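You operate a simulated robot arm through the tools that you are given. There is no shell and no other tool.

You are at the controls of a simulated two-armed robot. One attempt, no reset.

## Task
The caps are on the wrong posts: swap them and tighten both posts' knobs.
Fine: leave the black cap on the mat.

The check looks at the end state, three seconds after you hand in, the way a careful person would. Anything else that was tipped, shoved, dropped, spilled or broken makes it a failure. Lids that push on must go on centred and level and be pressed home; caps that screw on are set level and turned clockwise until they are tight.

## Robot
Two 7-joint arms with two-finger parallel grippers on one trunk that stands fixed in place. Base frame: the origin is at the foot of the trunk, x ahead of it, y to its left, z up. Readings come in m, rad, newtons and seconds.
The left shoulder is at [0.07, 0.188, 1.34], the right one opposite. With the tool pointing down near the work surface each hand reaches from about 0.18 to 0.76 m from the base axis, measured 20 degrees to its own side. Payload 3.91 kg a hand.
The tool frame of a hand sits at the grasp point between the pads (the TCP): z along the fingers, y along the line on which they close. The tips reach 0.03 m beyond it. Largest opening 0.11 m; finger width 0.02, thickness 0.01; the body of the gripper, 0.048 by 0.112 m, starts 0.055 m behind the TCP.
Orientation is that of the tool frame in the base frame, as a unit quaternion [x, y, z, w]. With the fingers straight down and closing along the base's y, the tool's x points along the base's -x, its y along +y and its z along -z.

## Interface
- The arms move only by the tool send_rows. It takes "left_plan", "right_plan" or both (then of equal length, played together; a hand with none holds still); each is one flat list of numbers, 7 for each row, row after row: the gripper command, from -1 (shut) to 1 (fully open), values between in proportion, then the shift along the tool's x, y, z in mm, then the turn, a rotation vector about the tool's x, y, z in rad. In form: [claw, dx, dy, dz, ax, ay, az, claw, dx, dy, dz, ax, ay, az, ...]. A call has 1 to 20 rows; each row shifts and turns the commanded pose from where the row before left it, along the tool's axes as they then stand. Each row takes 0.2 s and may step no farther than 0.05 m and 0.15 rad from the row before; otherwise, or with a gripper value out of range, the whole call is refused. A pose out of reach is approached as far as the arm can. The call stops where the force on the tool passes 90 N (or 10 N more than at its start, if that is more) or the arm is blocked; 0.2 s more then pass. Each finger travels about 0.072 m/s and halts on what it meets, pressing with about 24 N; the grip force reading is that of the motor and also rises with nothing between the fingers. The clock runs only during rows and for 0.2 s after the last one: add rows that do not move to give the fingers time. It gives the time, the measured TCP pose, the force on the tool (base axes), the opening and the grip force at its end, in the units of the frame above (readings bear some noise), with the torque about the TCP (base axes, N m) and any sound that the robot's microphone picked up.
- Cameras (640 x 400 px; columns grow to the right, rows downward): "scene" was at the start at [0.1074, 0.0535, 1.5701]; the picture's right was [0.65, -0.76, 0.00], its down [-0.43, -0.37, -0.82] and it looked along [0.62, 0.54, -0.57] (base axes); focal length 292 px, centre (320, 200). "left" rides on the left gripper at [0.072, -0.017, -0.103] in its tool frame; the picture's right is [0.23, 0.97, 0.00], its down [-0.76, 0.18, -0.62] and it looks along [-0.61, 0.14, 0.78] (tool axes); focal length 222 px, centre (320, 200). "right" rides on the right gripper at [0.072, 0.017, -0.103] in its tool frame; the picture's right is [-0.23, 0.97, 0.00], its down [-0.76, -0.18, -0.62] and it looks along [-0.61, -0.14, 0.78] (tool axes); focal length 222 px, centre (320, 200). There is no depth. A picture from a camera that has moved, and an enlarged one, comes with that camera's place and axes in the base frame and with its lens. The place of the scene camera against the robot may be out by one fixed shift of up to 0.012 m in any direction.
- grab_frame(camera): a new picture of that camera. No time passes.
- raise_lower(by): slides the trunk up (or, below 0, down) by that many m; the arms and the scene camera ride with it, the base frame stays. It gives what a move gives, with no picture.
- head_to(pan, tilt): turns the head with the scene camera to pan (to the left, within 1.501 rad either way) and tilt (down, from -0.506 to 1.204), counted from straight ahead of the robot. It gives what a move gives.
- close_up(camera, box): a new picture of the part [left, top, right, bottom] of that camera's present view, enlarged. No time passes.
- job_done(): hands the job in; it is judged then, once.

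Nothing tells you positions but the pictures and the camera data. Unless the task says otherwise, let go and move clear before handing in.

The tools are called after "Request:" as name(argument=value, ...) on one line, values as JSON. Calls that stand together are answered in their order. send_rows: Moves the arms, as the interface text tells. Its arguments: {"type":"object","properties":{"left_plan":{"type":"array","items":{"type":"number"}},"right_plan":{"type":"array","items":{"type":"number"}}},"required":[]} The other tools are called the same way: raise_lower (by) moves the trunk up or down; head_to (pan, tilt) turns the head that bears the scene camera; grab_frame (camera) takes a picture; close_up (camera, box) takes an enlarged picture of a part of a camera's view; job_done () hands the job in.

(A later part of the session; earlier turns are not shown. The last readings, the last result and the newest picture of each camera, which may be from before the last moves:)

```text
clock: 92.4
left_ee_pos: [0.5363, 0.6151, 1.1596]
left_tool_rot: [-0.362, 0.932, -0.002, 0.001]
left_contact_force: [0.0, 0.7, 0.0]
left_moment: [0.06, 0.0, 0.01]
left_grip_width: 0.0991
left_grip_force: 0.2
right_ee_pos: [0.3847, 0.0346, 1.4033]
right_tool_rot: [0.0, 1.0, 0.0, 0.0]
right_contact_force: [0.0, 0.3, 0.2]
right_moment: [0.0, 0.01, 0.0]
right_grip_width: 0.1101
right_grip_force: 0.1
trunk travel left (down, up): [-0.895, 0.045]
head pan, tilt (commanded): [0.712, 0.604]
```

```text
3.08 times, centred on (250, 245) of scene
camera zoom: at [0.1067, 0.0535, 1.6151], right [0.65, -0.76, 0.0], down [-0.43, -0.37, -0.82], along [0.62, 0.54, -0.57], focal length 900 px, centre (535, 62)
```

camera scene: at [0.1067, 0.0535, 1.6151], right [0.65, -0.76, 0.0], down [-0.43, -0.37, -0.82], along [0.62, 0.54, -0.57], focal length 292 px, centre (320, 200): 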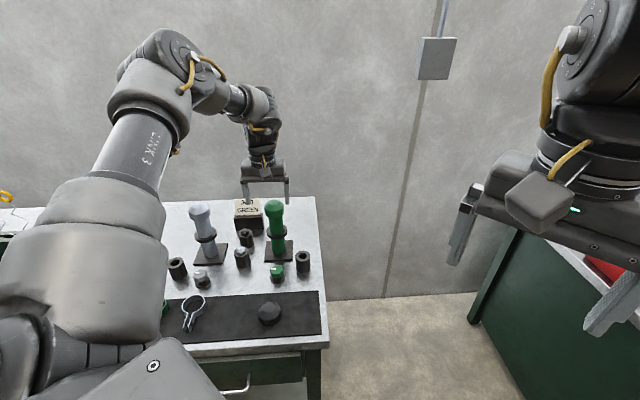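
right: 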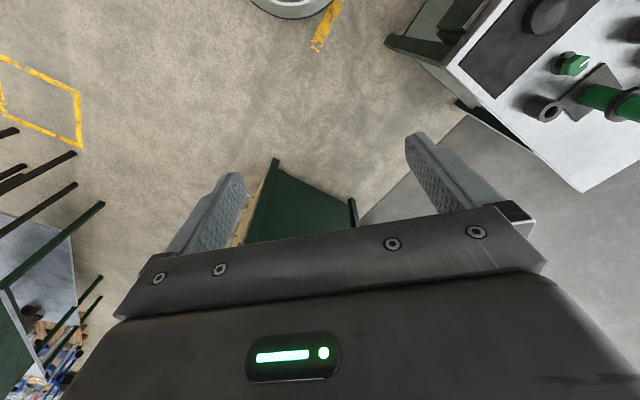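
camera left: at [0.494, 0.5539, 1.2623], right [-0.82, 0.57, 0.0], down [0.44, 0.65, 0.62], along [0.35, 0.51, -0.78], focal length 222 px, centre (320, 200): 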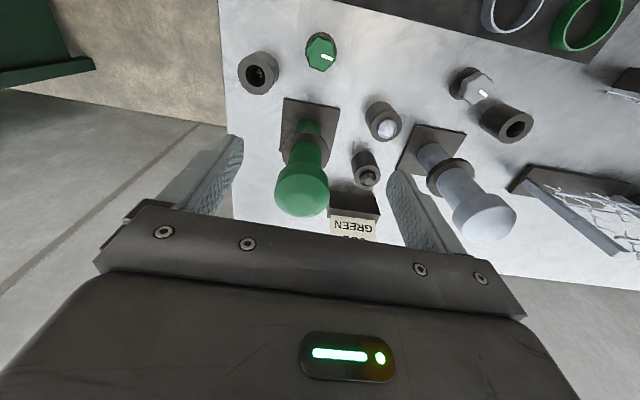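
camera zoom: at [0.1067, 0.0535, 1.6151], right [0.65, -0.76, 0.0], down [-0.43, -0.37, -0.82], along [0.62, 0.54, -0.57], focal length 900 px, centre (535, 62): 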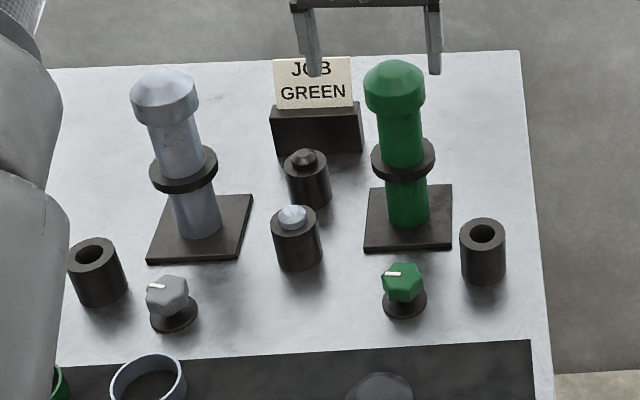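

Both caps are now on their matching posts. Next, a close look at the two knobs.

Request:
close_up(camera="left", box=[290, 20, 350, 80])

Request:
close_up(camera="left", box=[440, 50, 540, 150])

Request:
close_up(camera="scene", box=[255, 250, 305, 290])

Request:
close_up(camera="scene", box=[180, 255, 230, 295])

```text
6.67 times, centred on (320, 50) of left
camera zoom: at [0.494, 0.5539, 1.2623], right [-0.82, 0.57, 0.0], down [0.44, 0.65, 0.62], along [0.35, 0.51, -0.78], focal length 1481 px, centre (320, 1200)
```

zoom: 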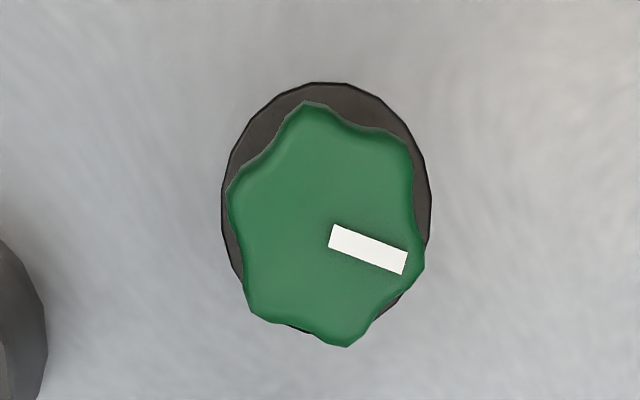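

```text
4.00 times, centred on (490, 100) of left
camera zoom: at [0.494, 0.5539, 1.2623], right [-0.82, 0.57, 0.0], down [0.44, 0.65, 0.62], along [0.35, 0.51, -0.78], focal length 888 px, centre (-360, 600)
```

zoom: 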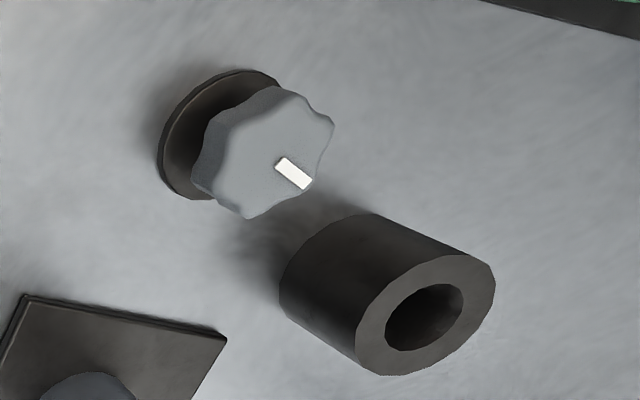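

```text
10.00 times, centred on (280, 270) of scene
camera zoom: at [0.1067, 0.0535, 1.6151], right [0.65, -0.76, 0.0], down [-0.43, -0.37, -0.82], along [0.62, 0.54, -0.57], focal length 2925 px, centre (720, -500)
```

zoom: 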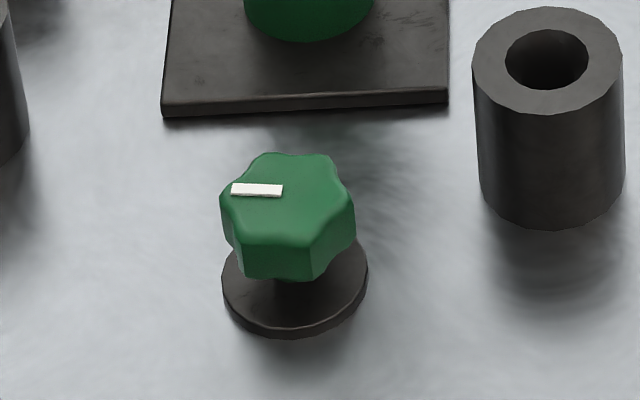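

```text
10.00 times, centred on (205, 275) of scene
camera zoom: at [0.1067, 0.0535, 1.6151], right [0.65, -0.76, 0.0], down [-0.43, -0.37, -0.82], along [0.62, 0.54, -0.57], focal length 2925 px, centre (1470, -550)
```

zoom: 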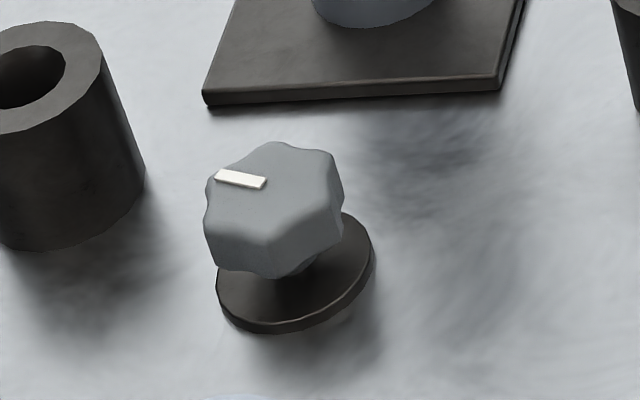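

Each knob is six-lobed, about 45 mm across, with its top at z≈0.905 on a small flange in front of its post. I'll position the hand above the green knob and come down using the trunk.

Request:
send_rows(left_plan=[0.6, 20, -3, 0, 0, 0, 0, 0.6, 19.7, -3, 0, 0, 0, 0, 0.6, 0, 0, 0, 0, 0, 0])

Request:
raise_lower(by=-0.12)

Request:
grab_frame(camera="left")

Request:
close_up(camera="left", box=[280, 20, 360, 120])

Request:
close_up(camera="scene", box=[180, 130, 330, 290])

```text
clock: 93.2
left_ee_pos: [0.5139, 0.5842, 1.1585]
left_tool_rot: [-0.362, 0.932, 0.0, -0.001]
left_contact_force: [-0.1, -0.2, -0.2]
left_moment: [0.03, 0.01, 0.02]
left_grip_width: 0.0881
left_grip_force: 0.1
right_ee_pos: [0.3875, 0.0343, 1.4016]
right_tool_rot: [0.0, 1.0, -0.001, -0.001]
right_contact_force: [0.2, 0.2, -0.6]
right_moment: [-0.03, -0.03, -0.02]
right_grip_width: 0.1098
right_grip_force: 0.0
trunk travel left (down, up): [-0.895, 0.045]
head pan, tilt (commanded): [0.712, 0.604]
```

```text
clock: 94.7
left_ee_pos: [0.5121, 0.5836, 1.0393]
left_tool_rot: [-0.362, 0.932, -0.001, 0.001]
left_contact_force: [-0.1, -0.3, -0.5]
left_moment: [0.01, -0.01, 0.01]
left_grip_width: 0.088
left_grip_force: 0.0
right_ee_pos: [0.3844, 0.0346, 1.2817]
right_tool_rot: [0.0, 1.0, -0.001, -0.001]
right_contact_force: [0.0, 0.6, -0.4]
right_moment: [-0.03, -0.01, 0.01]
right_grip_width: 0.1098
right_grip_force: 0.1
trunk travel left (down, up): [-0.775, 0.165]
head pan, tilt (commanded): [0.712, 0.604]
```

```text
taken
camera left: at [0.4699, 0.5213, 1.1416], right [-0.83, 0.56, 0.0], down [0.44, 0.65, 0.62], along [0.35, 0.51, -0.78], focal length 222 px, centre (320, 200)
```

left: 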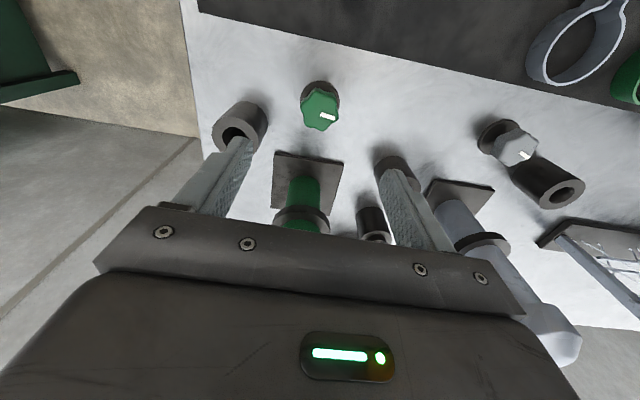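

```text
4.00 times, centred on (320, 70) of left
camera zoom: at [0.4699, 0.5213, 1.1416], right [-0.83, 0.56, 0.0], down [0.44, 0.65, 0.62], along [0.35, 0.51, -0.78], focal length 888 px, centre (320, 720)
```

zoom: 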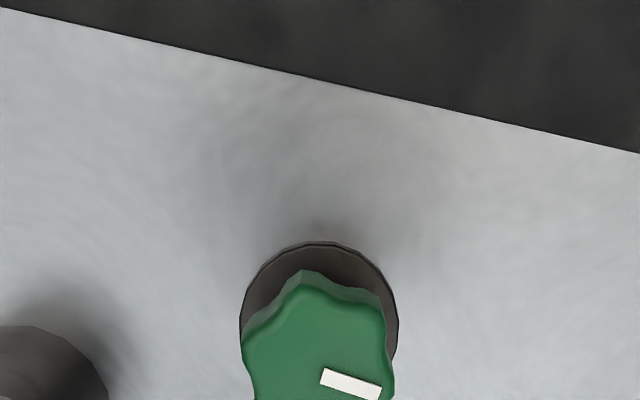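

```text
2.50 times, centred on (255, 210) of scene
camera zoom: at [0.1071, 0.0535, 1.4952], right [0.65, -0.76, 0.0], down [-0.43, -0.37, -0.82], along [0.62, 0.54, -0.57], focal length 731 px, centre (482, 175)
```

zoom: 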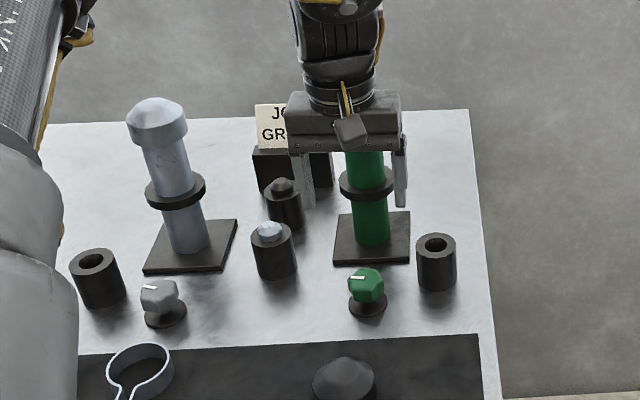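

Request:
close_up(camera="left", box=[285, 70, 355, 140])

```text
5.71 times, centred on (320, 105) of left
camera zoom: at [0.4699, 0.5213, 1.1416], right [-0.83, 0.56, 0.0], down [0.44, 0.65, 0.62], along [0.35, 0.51, -0.78], focal length 1269 px, centre (320, 743)
```

zoom: 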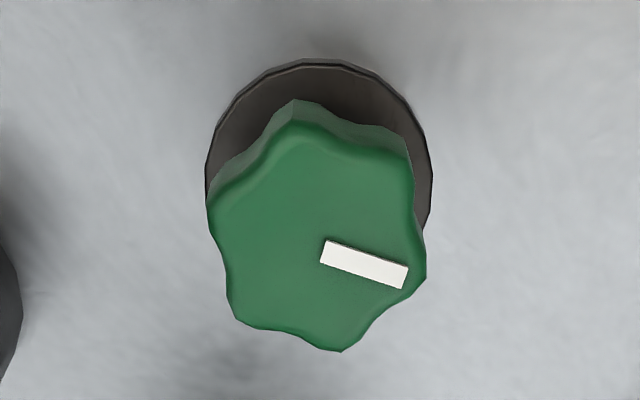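

Request:
send_rows(left_plan=[0.36, 0, 0, 0, 0, 0, -0.1257, 0.36, 0, 0, 0, 0, 0, -0.1257, 0.36, 0, 0, 0, 0, 0, -0.1257, 0.36, 1.5, 0, 0, 0, 0, 0, 0.36, 0, 0, 0, 0, 0, 0])

Request:
raise_lower(by=-0.095)

Request:
grab_frame(camera="left")

Request:
close_up(camera="left", box=[255, 90, 385, 220])

Request:
close_up(camera="scene", box=[180, 130, 330, 290])

```text
clock: 95.9
left_ee_pos: [0.5132, 0.5809, 1.0393]
left_tool_rot: [-0.53, 0.848, 0.0, 0.001]
left_contact_force: [0.9, -0.4, 0.1]
left_moment: [0.02, 0.03, 0.02]
left_grip_width: 0.0747
left_grip_force: 0.0
right_ee_pos: [0.3852, 0.0334, 1.2827]
right_tool_rot: [0.0, 1.0, 0.0, -0.001]
right_contact_force: [0.3, -0.4, -1.1]
right_moment: [-0.02, 0.02, -0.03]
right_grip_width: 0.1099
right_grip_force: 0.0
trunk travel left (down, up): [-0.775, 0.165]
head pan, tilt (commanded): [0.712, 0.604]
```

```text
clock: 97.2
left_ee_pos: [0.5124, 0.5817, 0.945]
left_tool_rot: [-0.531, 0.848, -0.001, 0.0]
left_contact_force: [0.5, 0.6, -0.3]
left_moment: [0.01, -0.01, 0.0]
left_grip_width: 0.0747
left_grip_force: 0.0
right_ee_pos: [0.3848, 0.035, 1.1872]
right_tool_rot: [0.0, 1.0, 0.001, 0.0]
right_contact_force: [0.1, 0.4, 0.4]
right_moment: [-0.03, 0.01, 0.01]
right_grip_width: 0.1098
right_grip_force: 0.0
trunk travel left (down, up): [-0.68, 0.26]
head pan, tilt (commanded): [0.712, 0.604]
```

```text
taken
camera left: at [0.4956, 0.5088, 1.0464], right [-0.98, 0.22, 0.0], down [0.17, 0.76, 0.62], along [0.14, 0.61, -0.78], focal length 222 px, centre (320, 200)
```

left: 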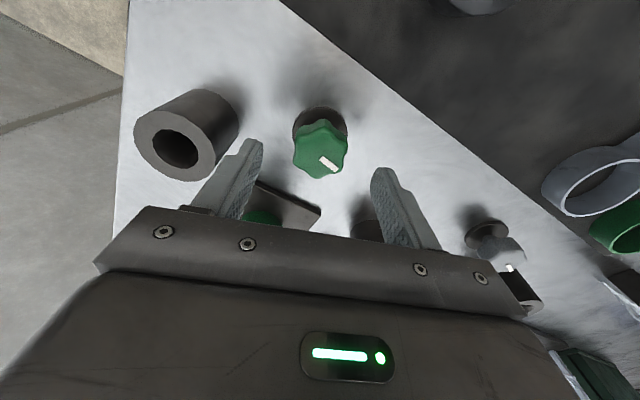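

```text
3.08 times, centred on (320, 155) of left
camera zoom: at [0.4956, 0.5088, 1.0464], right [-0.98, 0.22, 0.0], down [0.17, 0.76, 0.62], along [0.14, 0.61, -0.78], focal length 684 px, centre (320, 338)
```

zoom: 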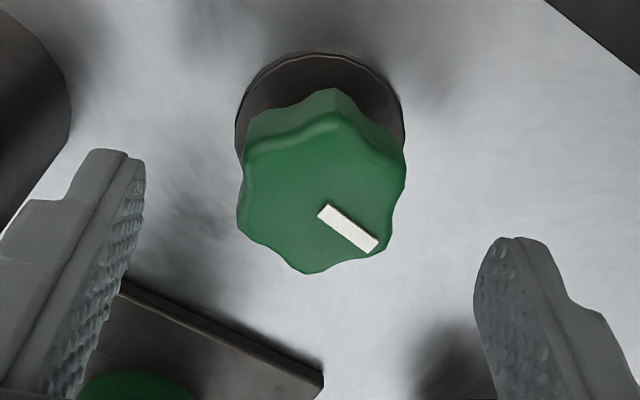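

```text
2.50 times, centred on (255, 210) of scene
camera zoom: at [0.1072, 0.0536, 1.4001], right [0.65, -0.76, 0.0], down [-0.43, -0.37, -0.82], along [0.62, 0.54, -0.57], focal length 731 px, centre (482, 175)
```

zoom: 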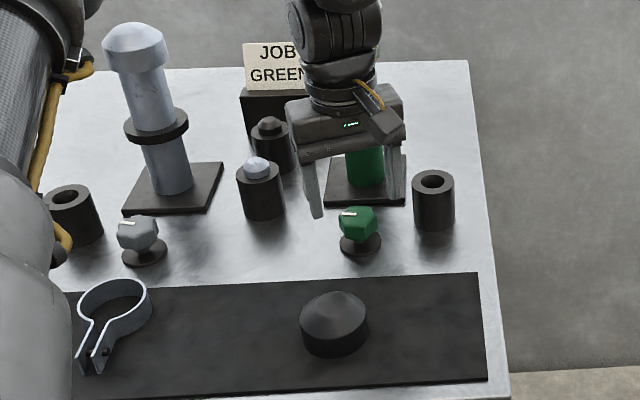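

The knob axis is at about (0.5115, 0.581) and the fingers straddle it facing two valleys. I'll go down the last 4 cm and close on it.

Request:
send_rows(left_plan=[0.36, 0.6, 0.6, 10, 0, 0, 0, 0.36, 0, 0, 10, 0, 0, 0, 0.36, 0, 0, 10, 0, 0, 0, 0.36, 0, 0, 9, 0, 0, 0, 0.36, 0, 0, 0, 0, 0, 0])

Request:
close_up(camera="left", box=[240, 90, 400, 240])

Request:
close_up(camera="scene", box=[210, 150, 310, 260])

```text
clock: 98.4
left_ee_pos: [0.5105, 0.5819, 0.9053]
left_tool_rot: [-0.53, 0.848, 0.0, 0.001]
left_contact_force: [-1.1, 0.0, 0.4]
left_moment: [0.0, -0.02, 0.01]
left_grip_width: 0.0748
left_grip_force: 0.1
right_ee_pos: [0.3863, 0.0362, 1.1867]
right_tool_rot: [0.0, 1.0, 0.0, -0.001]
right_contact_force: [0.6, -0.3, -0.2]
right_moment: [0.0, -0.01, -0.01]
right_grip_width: 0.1099
right_grip_force: 0.2
trunk travel left (down, up): [-0.68, 0.26]
head pan, tilt (commanded): [0.712, 0.604]
```

```text
2.67 times, centred on (320, 165) of left
camera zoom: at [0.4944, 0.5085, 1.0074], right [-0.98, 0.22, 0.0], down [0.17, 0.76, 0.62], along [0.14, 0.61, -0.78], focal length 592 px, centre (320, 293)
```

zoom: 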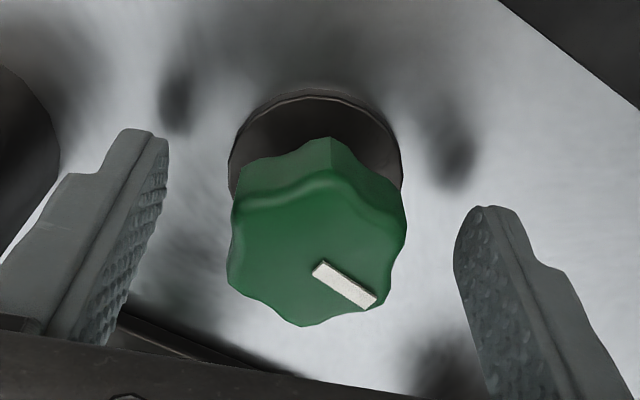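

```text
3.64 times, centred on (260, 205) of scene
camera zoom: at [0.1072, 0.0535, 1.4001], right [0.65, -0.76, 0.0], down [-0.43, -0.37, -0.82], along [0.62, 0.54, -0.57], focal length 1064 px, centre (538, 182)
```

zoom: 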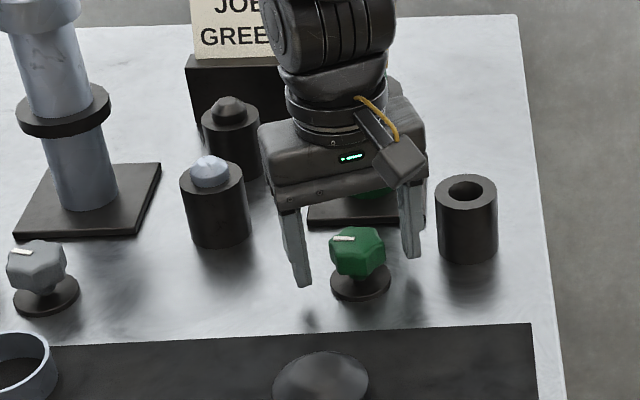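

Request:
send_rows(left_plan=[0.1, 0, -0.5, 0, 0, 0, 0, -0.1, 0, 0, 0, 0, 0, 0, -0.25, 0, 0, 0, 0, 0, 0, -0.4, 0, 0, 0, 0, 0, 0, -0.7, 0, 0, 0, 0, 0, 0, -0.7, 0, 0, 0, 0, 0, 0])

Request:
close_up(camera="left", box=[240, 90, 400, 240])

Request:
close_up(camera="scene", box=[210, 150, 310, 260])

```text
clock: 99.8
left_ee_pos: [0.5123, 0.5812, 0.9049]
left_tool_rot: [-0.53, 0.848, -0.001, 0.001]
left_contact_force: [0.2, 0.4, 0.2]
left_moment: [0.03, 0.06, 0.01]
left_grip_width: 0.0389
left_grip_force: 44.8
right_ee_pos: [0.3841, 0.0358, 1.1875]
right_tool_rot: [-0.001, 1.0, 0.0, -0.001]
right_contact_force: [0.7, 0.5, -0.7]
right_moment: [0.01, -0.01, 0.0]
right_grip_width: 0.1099
right_grip_force: 0.1
trunk travel left (down, up): [-0.68, 0.26]
head pan, tilt (commanded): [0.712, 0.604]
```

```text
2.67 times, centred on (320, 165) of left
camera zoom: at [0.4951, 0.5081, 1.0071], right [-0.98, 0.22, 0.0], down [0.17, 0.76, 0.62], along [0.14, 0.61, -0.78], focal length 592 px, centre (320, 293)
```

zoom: 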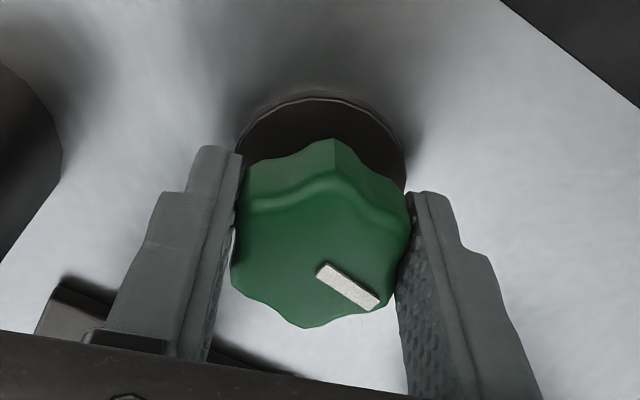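

```text
3.64 times, centred on (260, 205) of scene
camera zoom: at [0.1073, 0.0536, 1.4001], right [0.65, -0.76, 0.0], down [-0.43, -0.37, -0.82], along [0.62, 0.54, -0.57], focal length 1064 px, centre (538, 182)
```

zoom: 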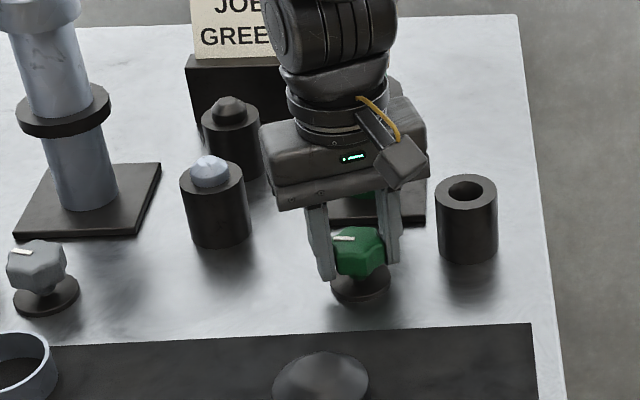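

The green knob is gripped. Turning clockwise in small steps while watching the torque.

Request:
send_rows(left_plan=[-0.7, 0, 0, 0, 0, 0, 0.08, -0.7, 0, 0, 0, 0, 0, 0.08, -0.7, 0, 0, 0, 0, 0, 0])

Request:
close_up(camera="left", box=[240, 90, 400, 240])

```text
clock: 100.6
left_ee_pos: [0.5102, 0.5824, 0.9058]
left_tool_rot: [-0.461, 0.888, -0.001, 0.001]
left_contact_force: [-0.9, 2.5, 4.2]
left_moment: [-0.47, 0.52, 0.04]
left_grip_width: 0.0391
left_grip_force: 45.0
right_ee_pos: [0.3845, 0.0346, 1.188]
right_tool_rot: [0.0, 1.0, 0.0, 0.0]
right_contact_force: [0.3, -0.4, -1.2]
right_moment: [0.0, 0.0, 0.01]
right_grip_width: 0.1102
right_grip_force: 0.1
trunk travel left (down, up): [-0.68, 0.26]
head pan, tilt (commanded): [0.712, 0.604]
```

```text
2.67 times, centred on (320, 165) of left
camera zoom: at [0.4834, 0.5119, 1.007], right [-0.93, 0.37, 0.0], down [0.29, 0.73, 0.62], along [0.23, 0.58, -0.78], focal length 592 px, centre (320, 293)
```

zoom: 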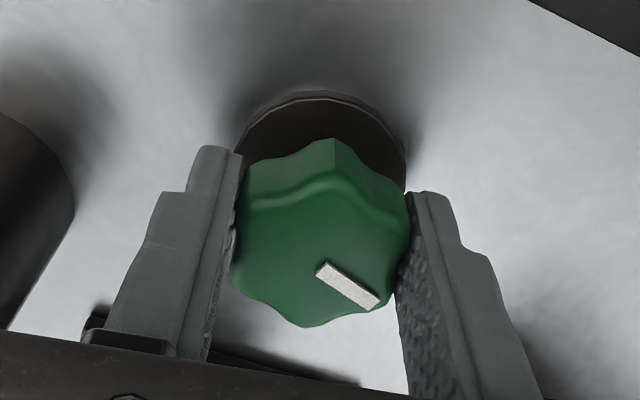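

Request:
send_rows(left_plan=[-0.7, 0, 0, 0, 0, 0, 0.08, -0.7, 0, 0, 0, 0, 0, 0.08, -0.7, 0, 0, 0, 0, 0, 0])

Request:
close_up(camera="left", box=[240, 90, 400, 240])

Request:
close_up(camera="scene", box=[210, 150, 310, 260])

```text
clock: 101.4
left_ee_pos: [0.5115, 0.5813, 0.9047]
left_tool_rot: [-0.388, 0.922, -0.001, 0.001]
left_contact_force: [0.0, 7.4, 6.0]
left_moment: [-0.24, 0.39, 0.05]
left_grip_width: 0.0391
left_grip_force: 45.1
right_ee_pos: [0.3844, 0.0347, 1.1883]
right_tool_rot: [0.0, 1.0, -0.001, 0.001]
right_contact_force: [0.3, 0.1, 0.8]
right_moment: [0.0, 0.0, 0.01]
right_grip_width: 0.11
right_grip_force: 0.0
trunk travel left (down, up): [-0.68, 0.26]
head pan, tilt (commanded): [0.712, 0.604]
```

```text
2.67 times, centred on (320, 165) of left
camera zoom: at [0.4724, 0.5174, 1.007], right [-0.86, 0.52, 0.0], down [0.4, 0.67, 0.62], along [0.32, 0.53, -0.78], focal length 592 px, centre (320, 293)
```

zoom: 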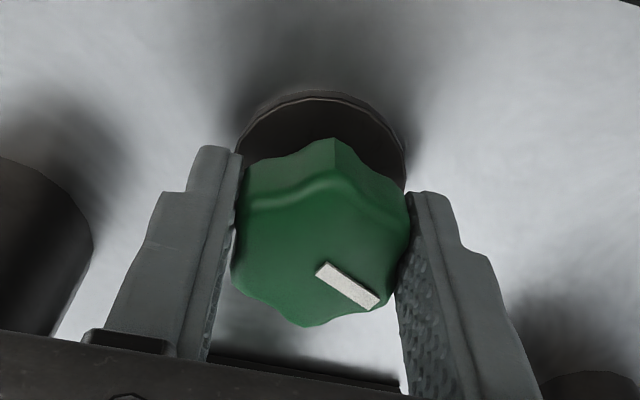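

```text
3.64 times, centred on (260, 205) of scene
camera zoom: at [0.1068, 0.0542, 1.4002], right [0.65, -0.76, 0.0], down [-0.43, -0.37, -0.82], along [0.62, 0.54, -0.57], focal length 1064 px, centre (538, 182)
```

zoom: 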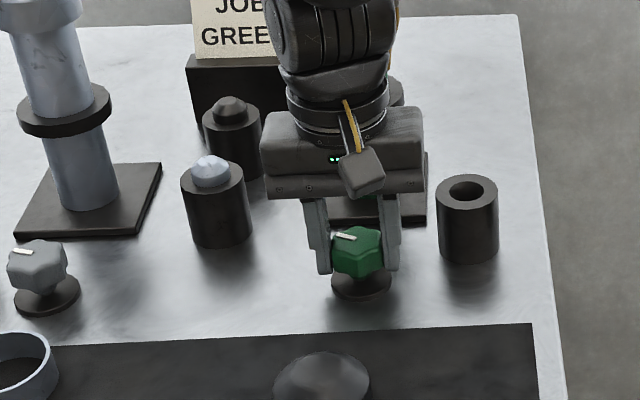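

The knob turns freely with the hand and there is almost no torque yet. I'll ease a small side load and keep turning.

Request:
send_rows(left_plan=[-0.7, -0.4, 0.4, -0.4, 0, 0, 0, -0.7, 0, 0, 0, 0, 0, 0.1, -0.7, 0, 0, 0, 0, 0, 0.1, -0.7, 0, 0, 0, 0, 0, 0.1, -0.7, 0, 0, 0, 0, 0, 0])

Request:
close_up(camera="left", box=[240, 90, 400, 240])

```text
clock: 102.6
left_ee_pos: [0.5111, 0.5827, 0.9049]
left_tool_rot: [-0.246, 0.969, -0.001, -0.001]
left_contact_force: [-4.5, -6.3, -9.6]
left_moment: [0.08, -0.75, -0.04]
left_grip_width: 0.0393
left_grip_force: 45.5
right_ee_pos: [0.3861, 0.0346, 1.1871]
right_tool_rot: [0.0, 1.0, 0.0, 0.001]
right_contact_force: [-0.8, -0.4, -0.7]
right_moment: [-0.01, 0.03, 0.0]
right_grip_width: 0.11
right_grip_force: 0.0
trunk travel left (down, up): [-0.68, 0.26]
head pan, tilt (commanded): [0.712, 0.604]
```

```text
2.67 times, centred on (320, 165) of left
camera zoom: at [0.4551, 0.5325, 1.0072], right [-0.66, 0.75, 0.0], down [0.59, 0.52, 0.62], along [0.47, 0.41, -0.78], focal length 592 px, centre (320, 293)
```

zoom: 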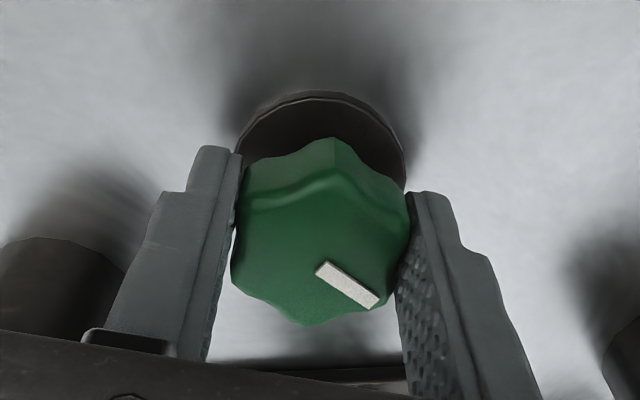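

Request:
send_rows(left_plan=[-0.7, 0.45, -0.2, 0.6, 0, 0, 0, -0.7, 0, 0, 0, 0, 0, 0.1, -0.7, 0, 0, 0, 0, 0, 0.1, -0.7, 0, 0, 0, 0, 0, 0.1, -0.7, 0, 0, 0, 0, 0, 0])

Request:
close_up(camera="left", box=[240, 90, 400, 240])

```text
clock: 103.8
left_ee_pos: [0.5112, 0.5827, 0.9047]
left_tool_rot: [-0.098, 0.995, 0.001, 0.001]
left_contact_force: [-3.0, 4.4, 2.0]
left_moment: [0.04, 0.9, 0.01]
left_grip_width: 0.0391
left_grip_force: 44.7
right_ee_pos: [0.3862, 0.0367, 1.1873]
right_tool_rot: [-0.001, 1.0, -0.001, 0.0]
right_contact_force: [0.6, 0.2, -0.3]
right_moment: [0.02, -0.02, 0.01]
right_grip_width: 0.1101
right_grip_force: 0.0
trunk travel left (down, up): [-0.68, 0.26]
head pan, tilt (commanded): [0.712, 0.604]
```

```text
2.67 times, centred on (320, 165) of left
camera zoom: at [0.4426, 0.5514, 1.007], right [-0.41, 0.91, 0.0], down [0.71, 0.32, 0.62], along [0.57, 0.26, -0.78], focal length 592 px, centre (320, 293)
```

zoom: 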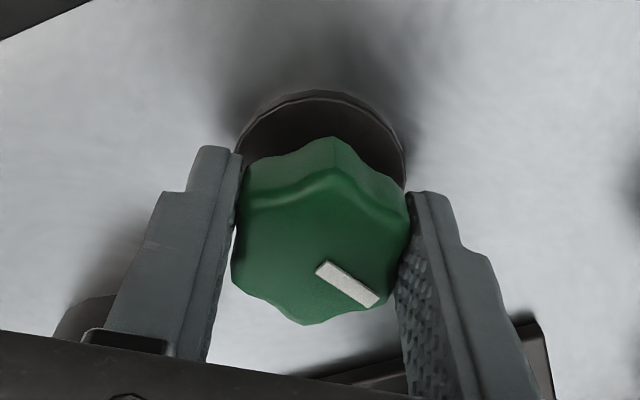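

Request:
send_rows(left_plan=[-0.7, 0, 0, 0, 0, 0, 0.1, -0.7, 0, 0, 0, 0, 0, 0.1, -0.7, 0, 0, 0, 0, 0, 0.1, -0.7, 0, 0, 0, 0, 0, 0.1, -0.7, 0, 0, 0, 0, 0, 0])

Request:
close_up(camera="left", box=[240, 90, 400, 240])

Request:
close_up(camera="scene", box=[210, 130, 310, 260])

```text
clock: 105.0
left_ee_pos: [0.5109, 0.5835, 0.9047]
left_tool_rot: [0.1, 0.995, 0.001, 0.002]
left_contact_force: [-1.2, 18.2, 10.0]
left_moment: [0.8, 0.7, 0.03]
left_grip_width: 0.0394
left_grip_force: 45.5
right_ee_pos: [0.3839, 0.0371, 1.1881]
right_tool_rot: [0.0, 1.0, -0.001, 0.0]
right_contact_force: [0.3, 0.7, -0.3]
right_moment: [-0.03, -0.02, -0.03]
right_grip_width: 0.1099
right_grip_force: 0.0
trunk travel left (down, up): [-0.68, 0.26]
head pan, tilt (commanded): [0.712, 0.604]
```

```text
2.67 times, centred on (320, 165) of left
camera zoom: at [0.4357, 0.5809, 1.0068], right [-0.03, 1.0, 0.0], down [0.78, 0.02, 0.63], along [0.63, 0.02, -0.78], focal length 592 px, centre (320, 293)
```

zoom: 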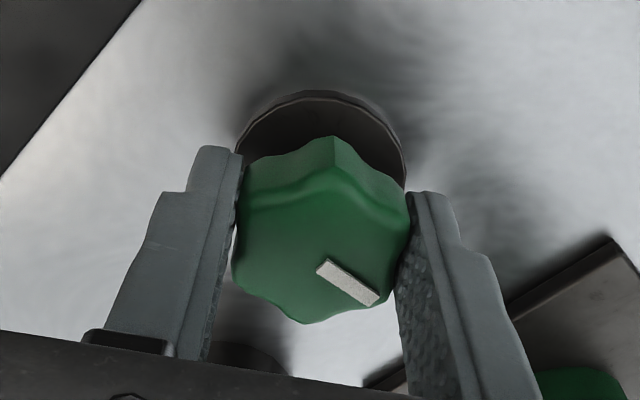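

```text
3.08 times, centred on (260, 195) of scene
camera zoom: at [0.1063, 0.0557, 1.4002], right [0.65, -0.76, 0.0], down [-0.43, -0.37, -0.82], along [0.62, 0.54, -0.57], focal length 900 px, centre (505, 215)
```

zoom: 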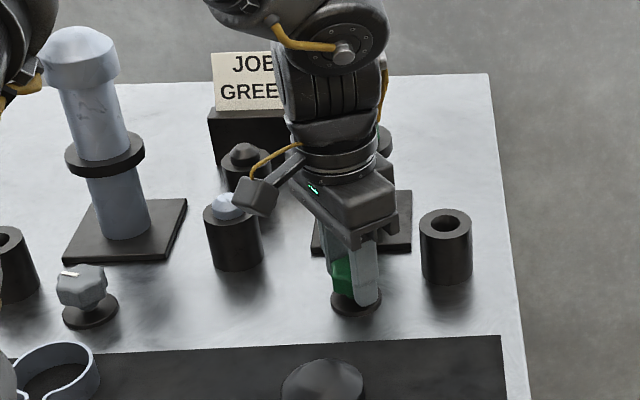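

Request:
grab_frame(camera="scene")

Request:
grab_frame(camera="left")

Request:
grab_frame(camera="right")

```text
taken
camera scene: at [0.1063, 0.0557, 1.4002], right [0.65, -0.76, 0.0], down [-0.43, -0.37, -0.82], along [0.62, 0.54, -0.57], focal length 292 px, centre (320, 200)
```

scene: 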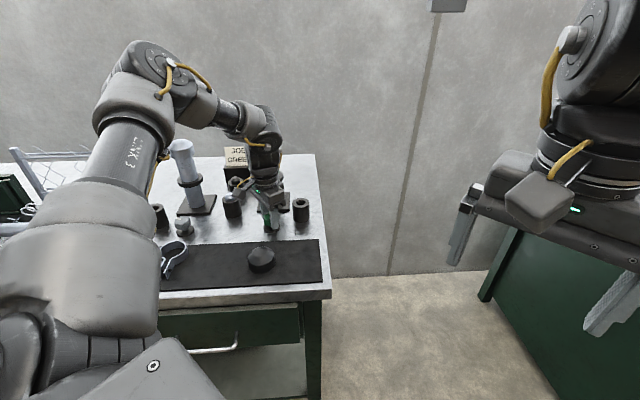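

```text
taken
camera left: at [0.4357, 0.5809, 1.0068], right [-0.03, 1.0, 0.0], down [0.78, 0.02, 0.63], along [0.63, 0.02, -0.78], focal length 222 px, centre (320, 200)
```

left: 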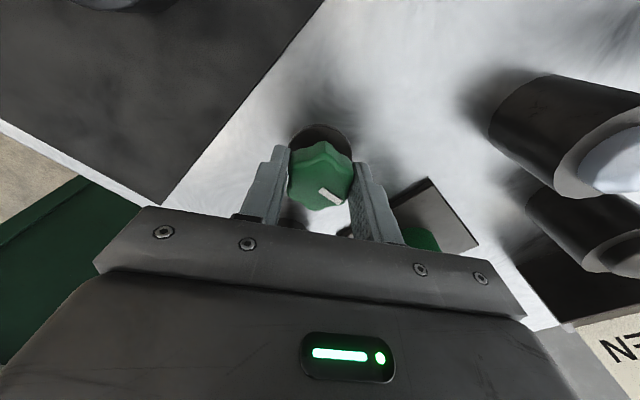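

```text
taken
camera right: at [0.3122, 0.0541, 1.291], right [0.23, 0.97, 0.0], down [0.76, -0.18, 0.62], along [0.61, -0.14, -0.78], focal length 222 px, centre (320, 200)
```

right: 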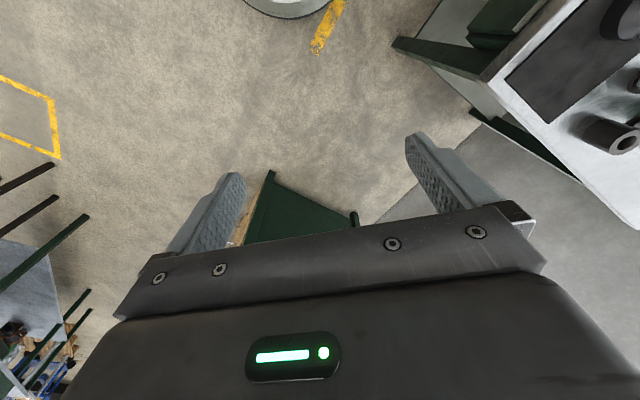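

The arm is clear of the posts and the knob has turned about 75° with negligible torque. The side load comes from a ~1 mm offset between hand axis and knob axis, so I'll compensate and continue.

Request:
send_rows(left_plan=[-0.7, 0.5, 0.9, -0.5, 0, 0, 0, -0.7, 0, 0, 0, 0, 0, 0, -0.7, 0, 0.1, 0, 0, 0, 0.1, -0.7, 0, 0.1, 0, 0, 0, 0.1, -0.7, 0, 0.1, 0, 0, 0, 0.1, -0.7, 0, 0.1, 0, 0, 0, 0.1, -0.7, 0, 0, 0, 0, 0, 0])

Request:
grab_frame(camera="left")

Request:
grab_frame(camera="scene")

```text
clock: 106.6
left_ee_pos: [0.5108, 0.5846, 0.9043]
left_tool_rot: [0.297, 0.955, 0.0, 0.002]
left_contact_force: [0.2, 19.7, 11.6]
left_moment: [0.24, -0.21, 0.02]
left_grip_width: 0.0394
left_grip_force: 45.4
right_ee_pos: [0.3837, 0.0372, 1.1885]
right_tool_rot: [-0.001, 1.0, -0.001, 0.001]
right_contact_force: [0.1, 0.0, -0.3]
right_moment: [-0.03, 0.02, -0.03]
right_grip_width: 0.1099
right_grip_force: 0.0
trunk travel left (down, up): [-0.68, 0.26]
head pan, tilt (commanded): [0.712, 0.604]
```

```text
taken
camera left: at [0.4412, 0.6112, 1.0068], right [0.36, 0.93, 0.0], down [0.73, -0.28, 0.63], along [0.58, -0.23, -0.78], focal length 222 px, centre (320, 200)
```

left: 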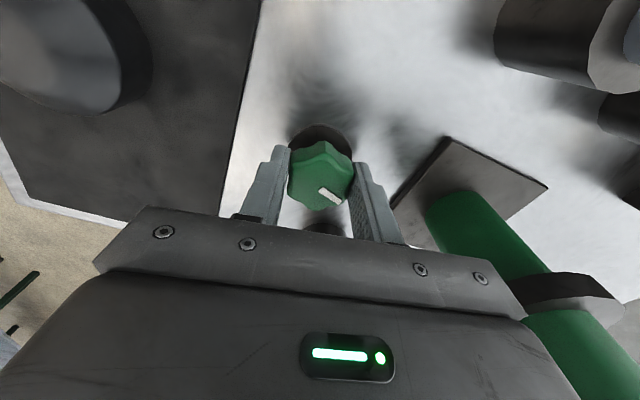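

```text
taken
camera scene: at [0.1061, 0.056, 1.4002], right [0.65, -0.76, 0.0], down [-0.43, -0.37, -0.82], along [0.62, 0.54, -0.57], focal length 292 px, centre (320, 200)
```

scene: 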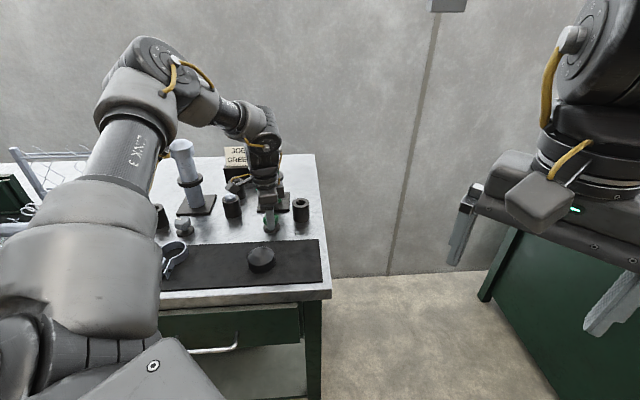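

Request:
send_rows(left_plan=[-0.7, 0.85, 1.24, -0.5, 0, 0, 0, -0.7, 0, 0, 0, 0, 0, 0, -0.7, 0, 0.1, 0, 0, 0, 0.1, -0.7, 0, 0.1, 0, 0, 0, 0.1, -0.7, 0, 0.1, 0, 0, 0, 0.1, -0.7, 0, 0, 0, 0, 0, 0])

Request:
grab_frame(camera="left")

Request:
close_up(camera="scene", box=[200, 90, 330, 260])

```text
clock: 108.0
left_ee_pos: [0.5115, 0.5854, 0.9053]
left_tool_rot: [0.437, 0.899, -0.001, 0.001]
left_contact_force: [-0.5, 7.8, 1.4]
left_moment: [-0.18, -0.39, 0.0]
left_grip_width: 0.0391
left_grip_force: 45.1
right_ee_pos: [0.3844, 0.0357, 1.188]
right_tool_rot: [0.0, 1.0, 0.0, -0.001]
right_contact_force: [0.1, -0.2, 0.2]
right_moment: [0.01, 0.01, 0.01]
right_grip_width: 0.11
right_grip_force: 0.0
trunk travel left (down, up): [-0.68, 0.26]
head pan, tilt (commanded): [0.712, 0.604]
```

```text
taken
camera left: at [0.4531, 0.6312, 1.0069], right [0.62, 0.78, 0.0], down [0.61, -0.49, 0.62], along [0.49, -0.39, -0.78], focal length 222 px, centre (320, 200)
```

left: 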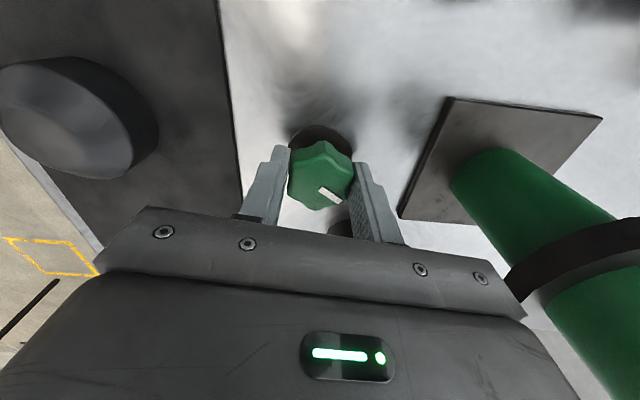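

```text
2.35 times, centred on (265, 175) of scene
camera zoom: at [0.1072, 0.0553, 1.4], right [0.65, -0.76, 0.0], down [-0.43, -0.37, -0.82], along [0.62, 0.54, -0.57], focal length 688 px, centre (449, 259)
```

zoom: 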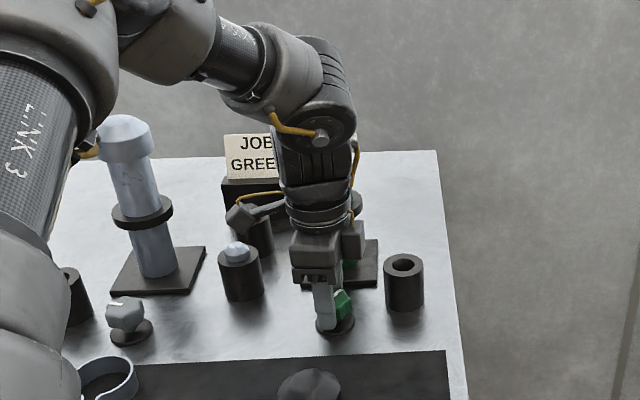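

Request:
send_rows(left_plan=[-0.7, 0.4, 0.4, 0, 0, 0, 0, -0.7, 0, 0.1, 0, 0, 0, 0.1, -0.7, 0, 0.1, 0, 0, 0, 0.1, -0.7, 0, 0.1, 0, 0, 0, 0.1, -0.7, 0, 0.1, 0, 0, 0, 0.1, -0.7, 0, 0, 0, 0, 0, 0])

Request:
grab_frame(camera="left")

Request:
close_up(camera="scene", box=[200, 90, 330, 260])

```text
clock: 109.4
left_ee_pos: [0.5115, 0.5869, 0.9043]
left_tool_rot: [0.607, 0.795, -0.001, 0.001]
left_contact_force: [-2.9, -1.7, -10.9]
left_moment: [0.17, 0.15, 0.01]
left_grip_width: 0.0391
left_grip_force: 44.9
right_ee_pos: [0.3864, 0.0364, 1.187]
right_tool_rot: [0.0, 1.0, -0.001, 0.0]
right_contact_force: [0.5, 0.3, -0.3]
right_moment: [0.02, -0.02, -0.01]
right_grip_width: 0.11
right_grip_force: 0.1
trunk travel left (down, up): [-0.68, 0.26]
head pan, tilt (commanded): [0.712, 0.604]
```

```text
taken
camera left: at [0.4767, 0.6505, 1.007], right [0.88, 0.48, 0.0], down [0.37, -0.69, 0.62], along [0.3, -0.55, -0.78], focal length 222 px, centre (320, 200)
```

left: 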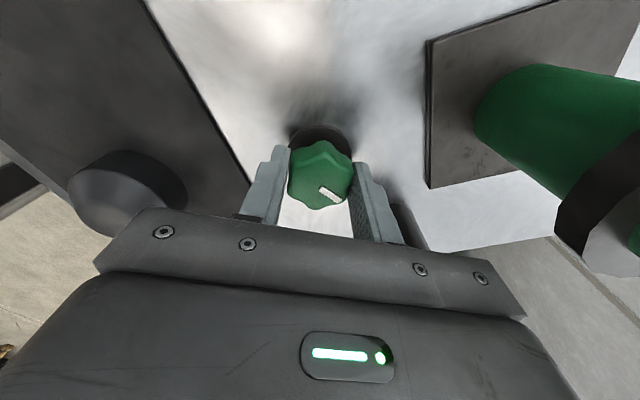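

```text
2.35 times, centred on (265, 175) of scene
camera zoom: at [0.1083, 0.0552, 1.3999], right [0.65, -0.76, 0.0], down [-0.43, -0.37, -0.82], along [0.62, 0.54, -0.57], focal length 688 px, centre (449, 259)
```

zoom: 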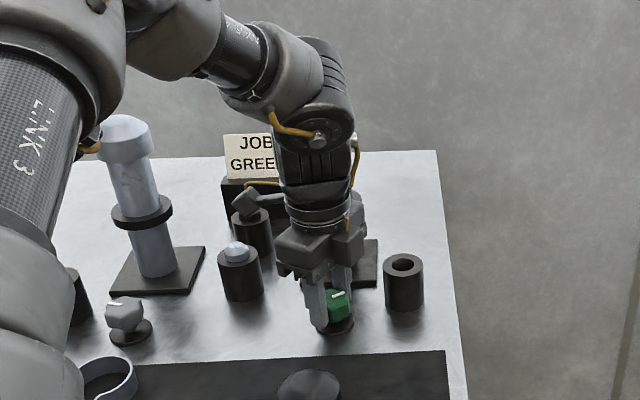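

Request:
send_rows(left_plan=[-0.7, 0, 0, 0.6, 0, 0, 0, -0.7, 0, 0.1, 0, 0, 0, 0.1, -0.7, 0, 0.1, 0, 0, 0, 0.1, -0.7, 0, 0.1, 0, 0, 0, 0.1, -0.7, 0, 0, 0, 0, 0, 0])

Request:
grab_frame(camera="left")

Request:
grab_frame(camera="scene")

```text
clock: 110.6
left_ee_pos: [0.5126, 0.5857, 0.9041]
left_tool_rot: [0.719, 0.695, 0.001, 0.001]
left_contact_force: [0.8, 4.3, 3.2]
left_moment: [-0.91, 0.21, -0.03]
left_grip_width: 0.0391
left_grip_force: 44.7
right_ee_pos: [0.3855, 0.0352, 1.1884]
right_tool_rot: [0.0, 1.0, -0.001, 0.001]
right_contact_force: [0.5, -0.1, 0.0]
right_moment: [0.01, -0.04, 0.0]
right_grip_width: 0.1101
right_grip_force: 0.0
trunk travel left (down, up): [-0.68, 0.26]
head pan, tilt (commanded): [0.712, 0.604]
```

```text
taken
camera left: at [0.498, 0.658, 1.0071], right [0.98, 0.2, 0.0], down [0.15, -0.77, 0.62], along [0.12, -0.61, -0.78], focal length 222 px, centre (320, 200)
```

left: 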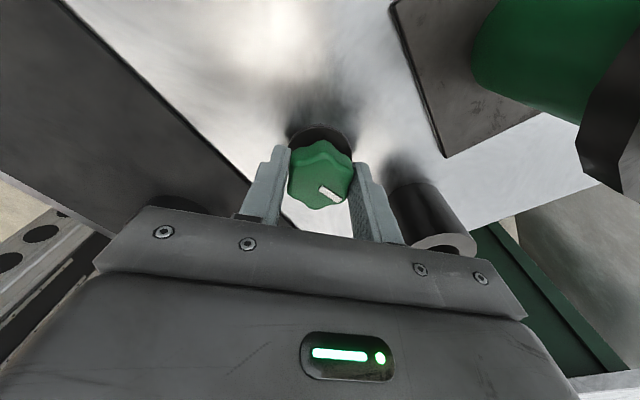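

```text
taken
camera scene: at [0.1073, 0.0547, 1.4002], right [0.65, -0.76, 0.0], down [-0.43, -0.37, -0.82], along [0.62, 0.54, -0.57], focal length 292 px, centre (320, 200)
```

scene: 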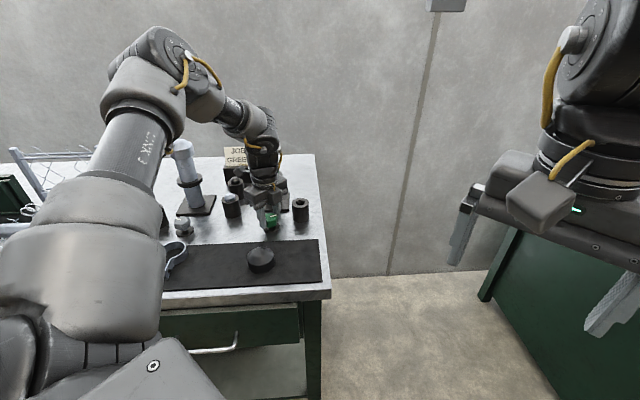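

About 155° turned with no tightness yet, so the knob needs more. I'll open slightly, rotate the hand back counter-clockwise around the knob, and re-grip.

Request:
send_rows(left_plan=[-0.1, 0, 0, 0, 0, 0, 0, 0.1, 0, 0, 0, 0, 0, 0, 0.15, -1.8, 0, 0, 0, 0, 0, 0.15, 0, 0, 0, 0, 0, 0])

Request:
close_up(camera="left", box=[240, 90, 400, 240])

```text
clock: 111.6
left_ee_pos: [0.5121, 0.5848, 0.9047]
left_tool_rot: [0.718, 0.696, 0.001, 0.001]
left_contact_force: [-0.2, 0.5, 0.0]
left_moment: [0.02, 0.01, -0.02]
left_grip_width: 0.0632
left_grip_force: 0.1
right_ee_pos: [0.386, 0.0352, 1.1869]
right_tool_rot: [0.0, 1.0, 0.0, 0.0]
right_contact_force: [0.5, -0.1, 0.9]
right_moment: [-0.01, 0.01, 0.0]
right_grip_width: 0.1103
right_grip_force: 0.0
trunk travel left (down, up): [-0.68, 0.26]
head pan, tilt (commanded): [0.712, 0.604]
```

```text
2.67 times, centred on (320, 165) of left
camera zoom: at [0.498, 0.6559, 1.007], right [0.98, 0.2, 0.0], down [0.15, -0.77, 0.62], along [0.12, -0.61, -0.78], focal length 592 px, centre (320, 293)
```

zoom: 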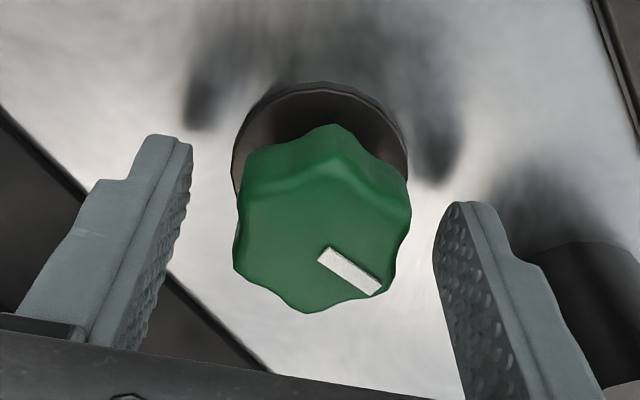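

Request:
send_rows(left_plan=[0.15, 0, 0, 0, 0, 0, -0.15, 0.15, 0, 0, 0, 0, 0, -0.15, 0.15, 0, 0, 0, 0, 0, -0.15, 0.15, 0, 0, 0, 0, 0, -0.15, 0.15, 0, 0, 0, 0, 0, -0.15, 0.15, 0, 0, 0, 0, 0, -0.15, 0.15, 0, 0, 0, 0, 0, -0.15, 0.15, 0, 0, 0, 0, 0, -0.15, 0.15, 0, 0, 0, 0, 0, -0.15, 0.15, 0, 0, 0, 0, 0, -0.15, 0.15, 0, 0, 0, 0, 0, -0.15, 0.15, 0, 0, 0, 0, 0, -0.15, 0.15, 0, 0, 0, 0, 0, -0.15, 0.15, 0, 0, 0, 0, 0, -0.15, 0.15, 0, 0, 0, 0, 0, -0.15, 0.15, 0, 0, 0, 0, 0, -0.15, 0.15, 0, 0, 0, 0, 0, -0.15])

Request:
grab_frame(camera="left")

Request:
grab_frame(camera="scene")

```text
clock: 115.2
left_ee_pos: [0.5136, 0.5843, 0.9052]
left_tool_rot: [-0.457, 0.889, 0.0, 0.0]
left_contact_force: [0.5, 0.0, -0.4]
left_moment: [-0.04, 0.01, -0.01]
left_grip_width: 0.0634
left_grip_force: 0.1
right_ee_pos: [0.3854, 0.035, 1.1873]
right_tool_rot: [0.0, 1.0, 0.0, 0.0]
right_contact_force: [-0.3, 0.3, 0.0]
right_moment: [0.01, 0.0, 0.04]
right_grip_width: 0.11
right_grip_force: 0.1
trunk travel left (down, up): [-0.68, 0.26]
head pan, tilt (commanded): [0.712, 0.604]
```

```text
taken
camera left: at [0.4841, 0.5148, 1.0075], right [-0.92, 0.38, 0.0], down [0.3, 0.72, 0.62], along [0.24, 0.58, -0.78], focal length 222 px, centre (320, 200)
```

left: 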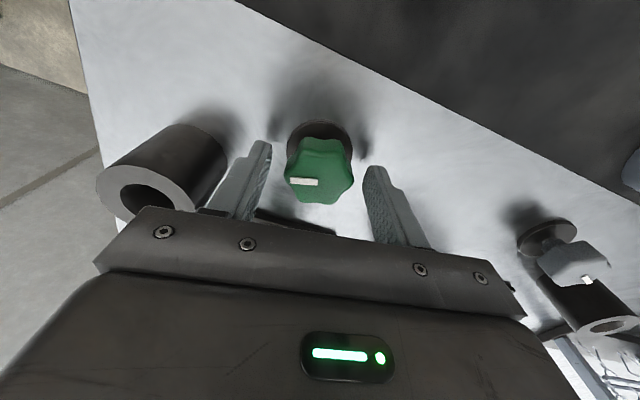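

```text
taken
camera scene: at [0.1075, 0.0541, 1.4001], right [0.65, -0.76, 0.0], down [-0.43, -0.37, -0.82], along [0.62, 0.54, -0.57], focal length 292 px, centre (320, 200)
```

scene: 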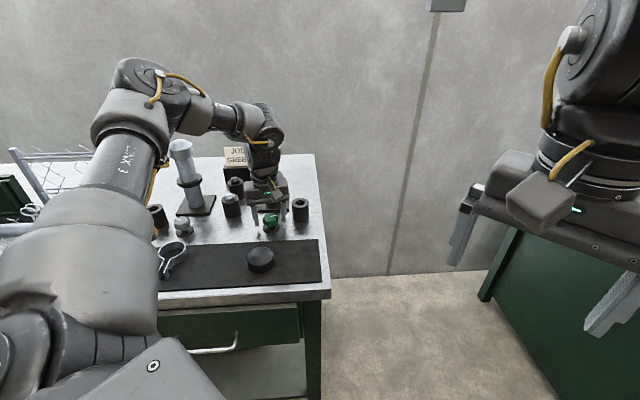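

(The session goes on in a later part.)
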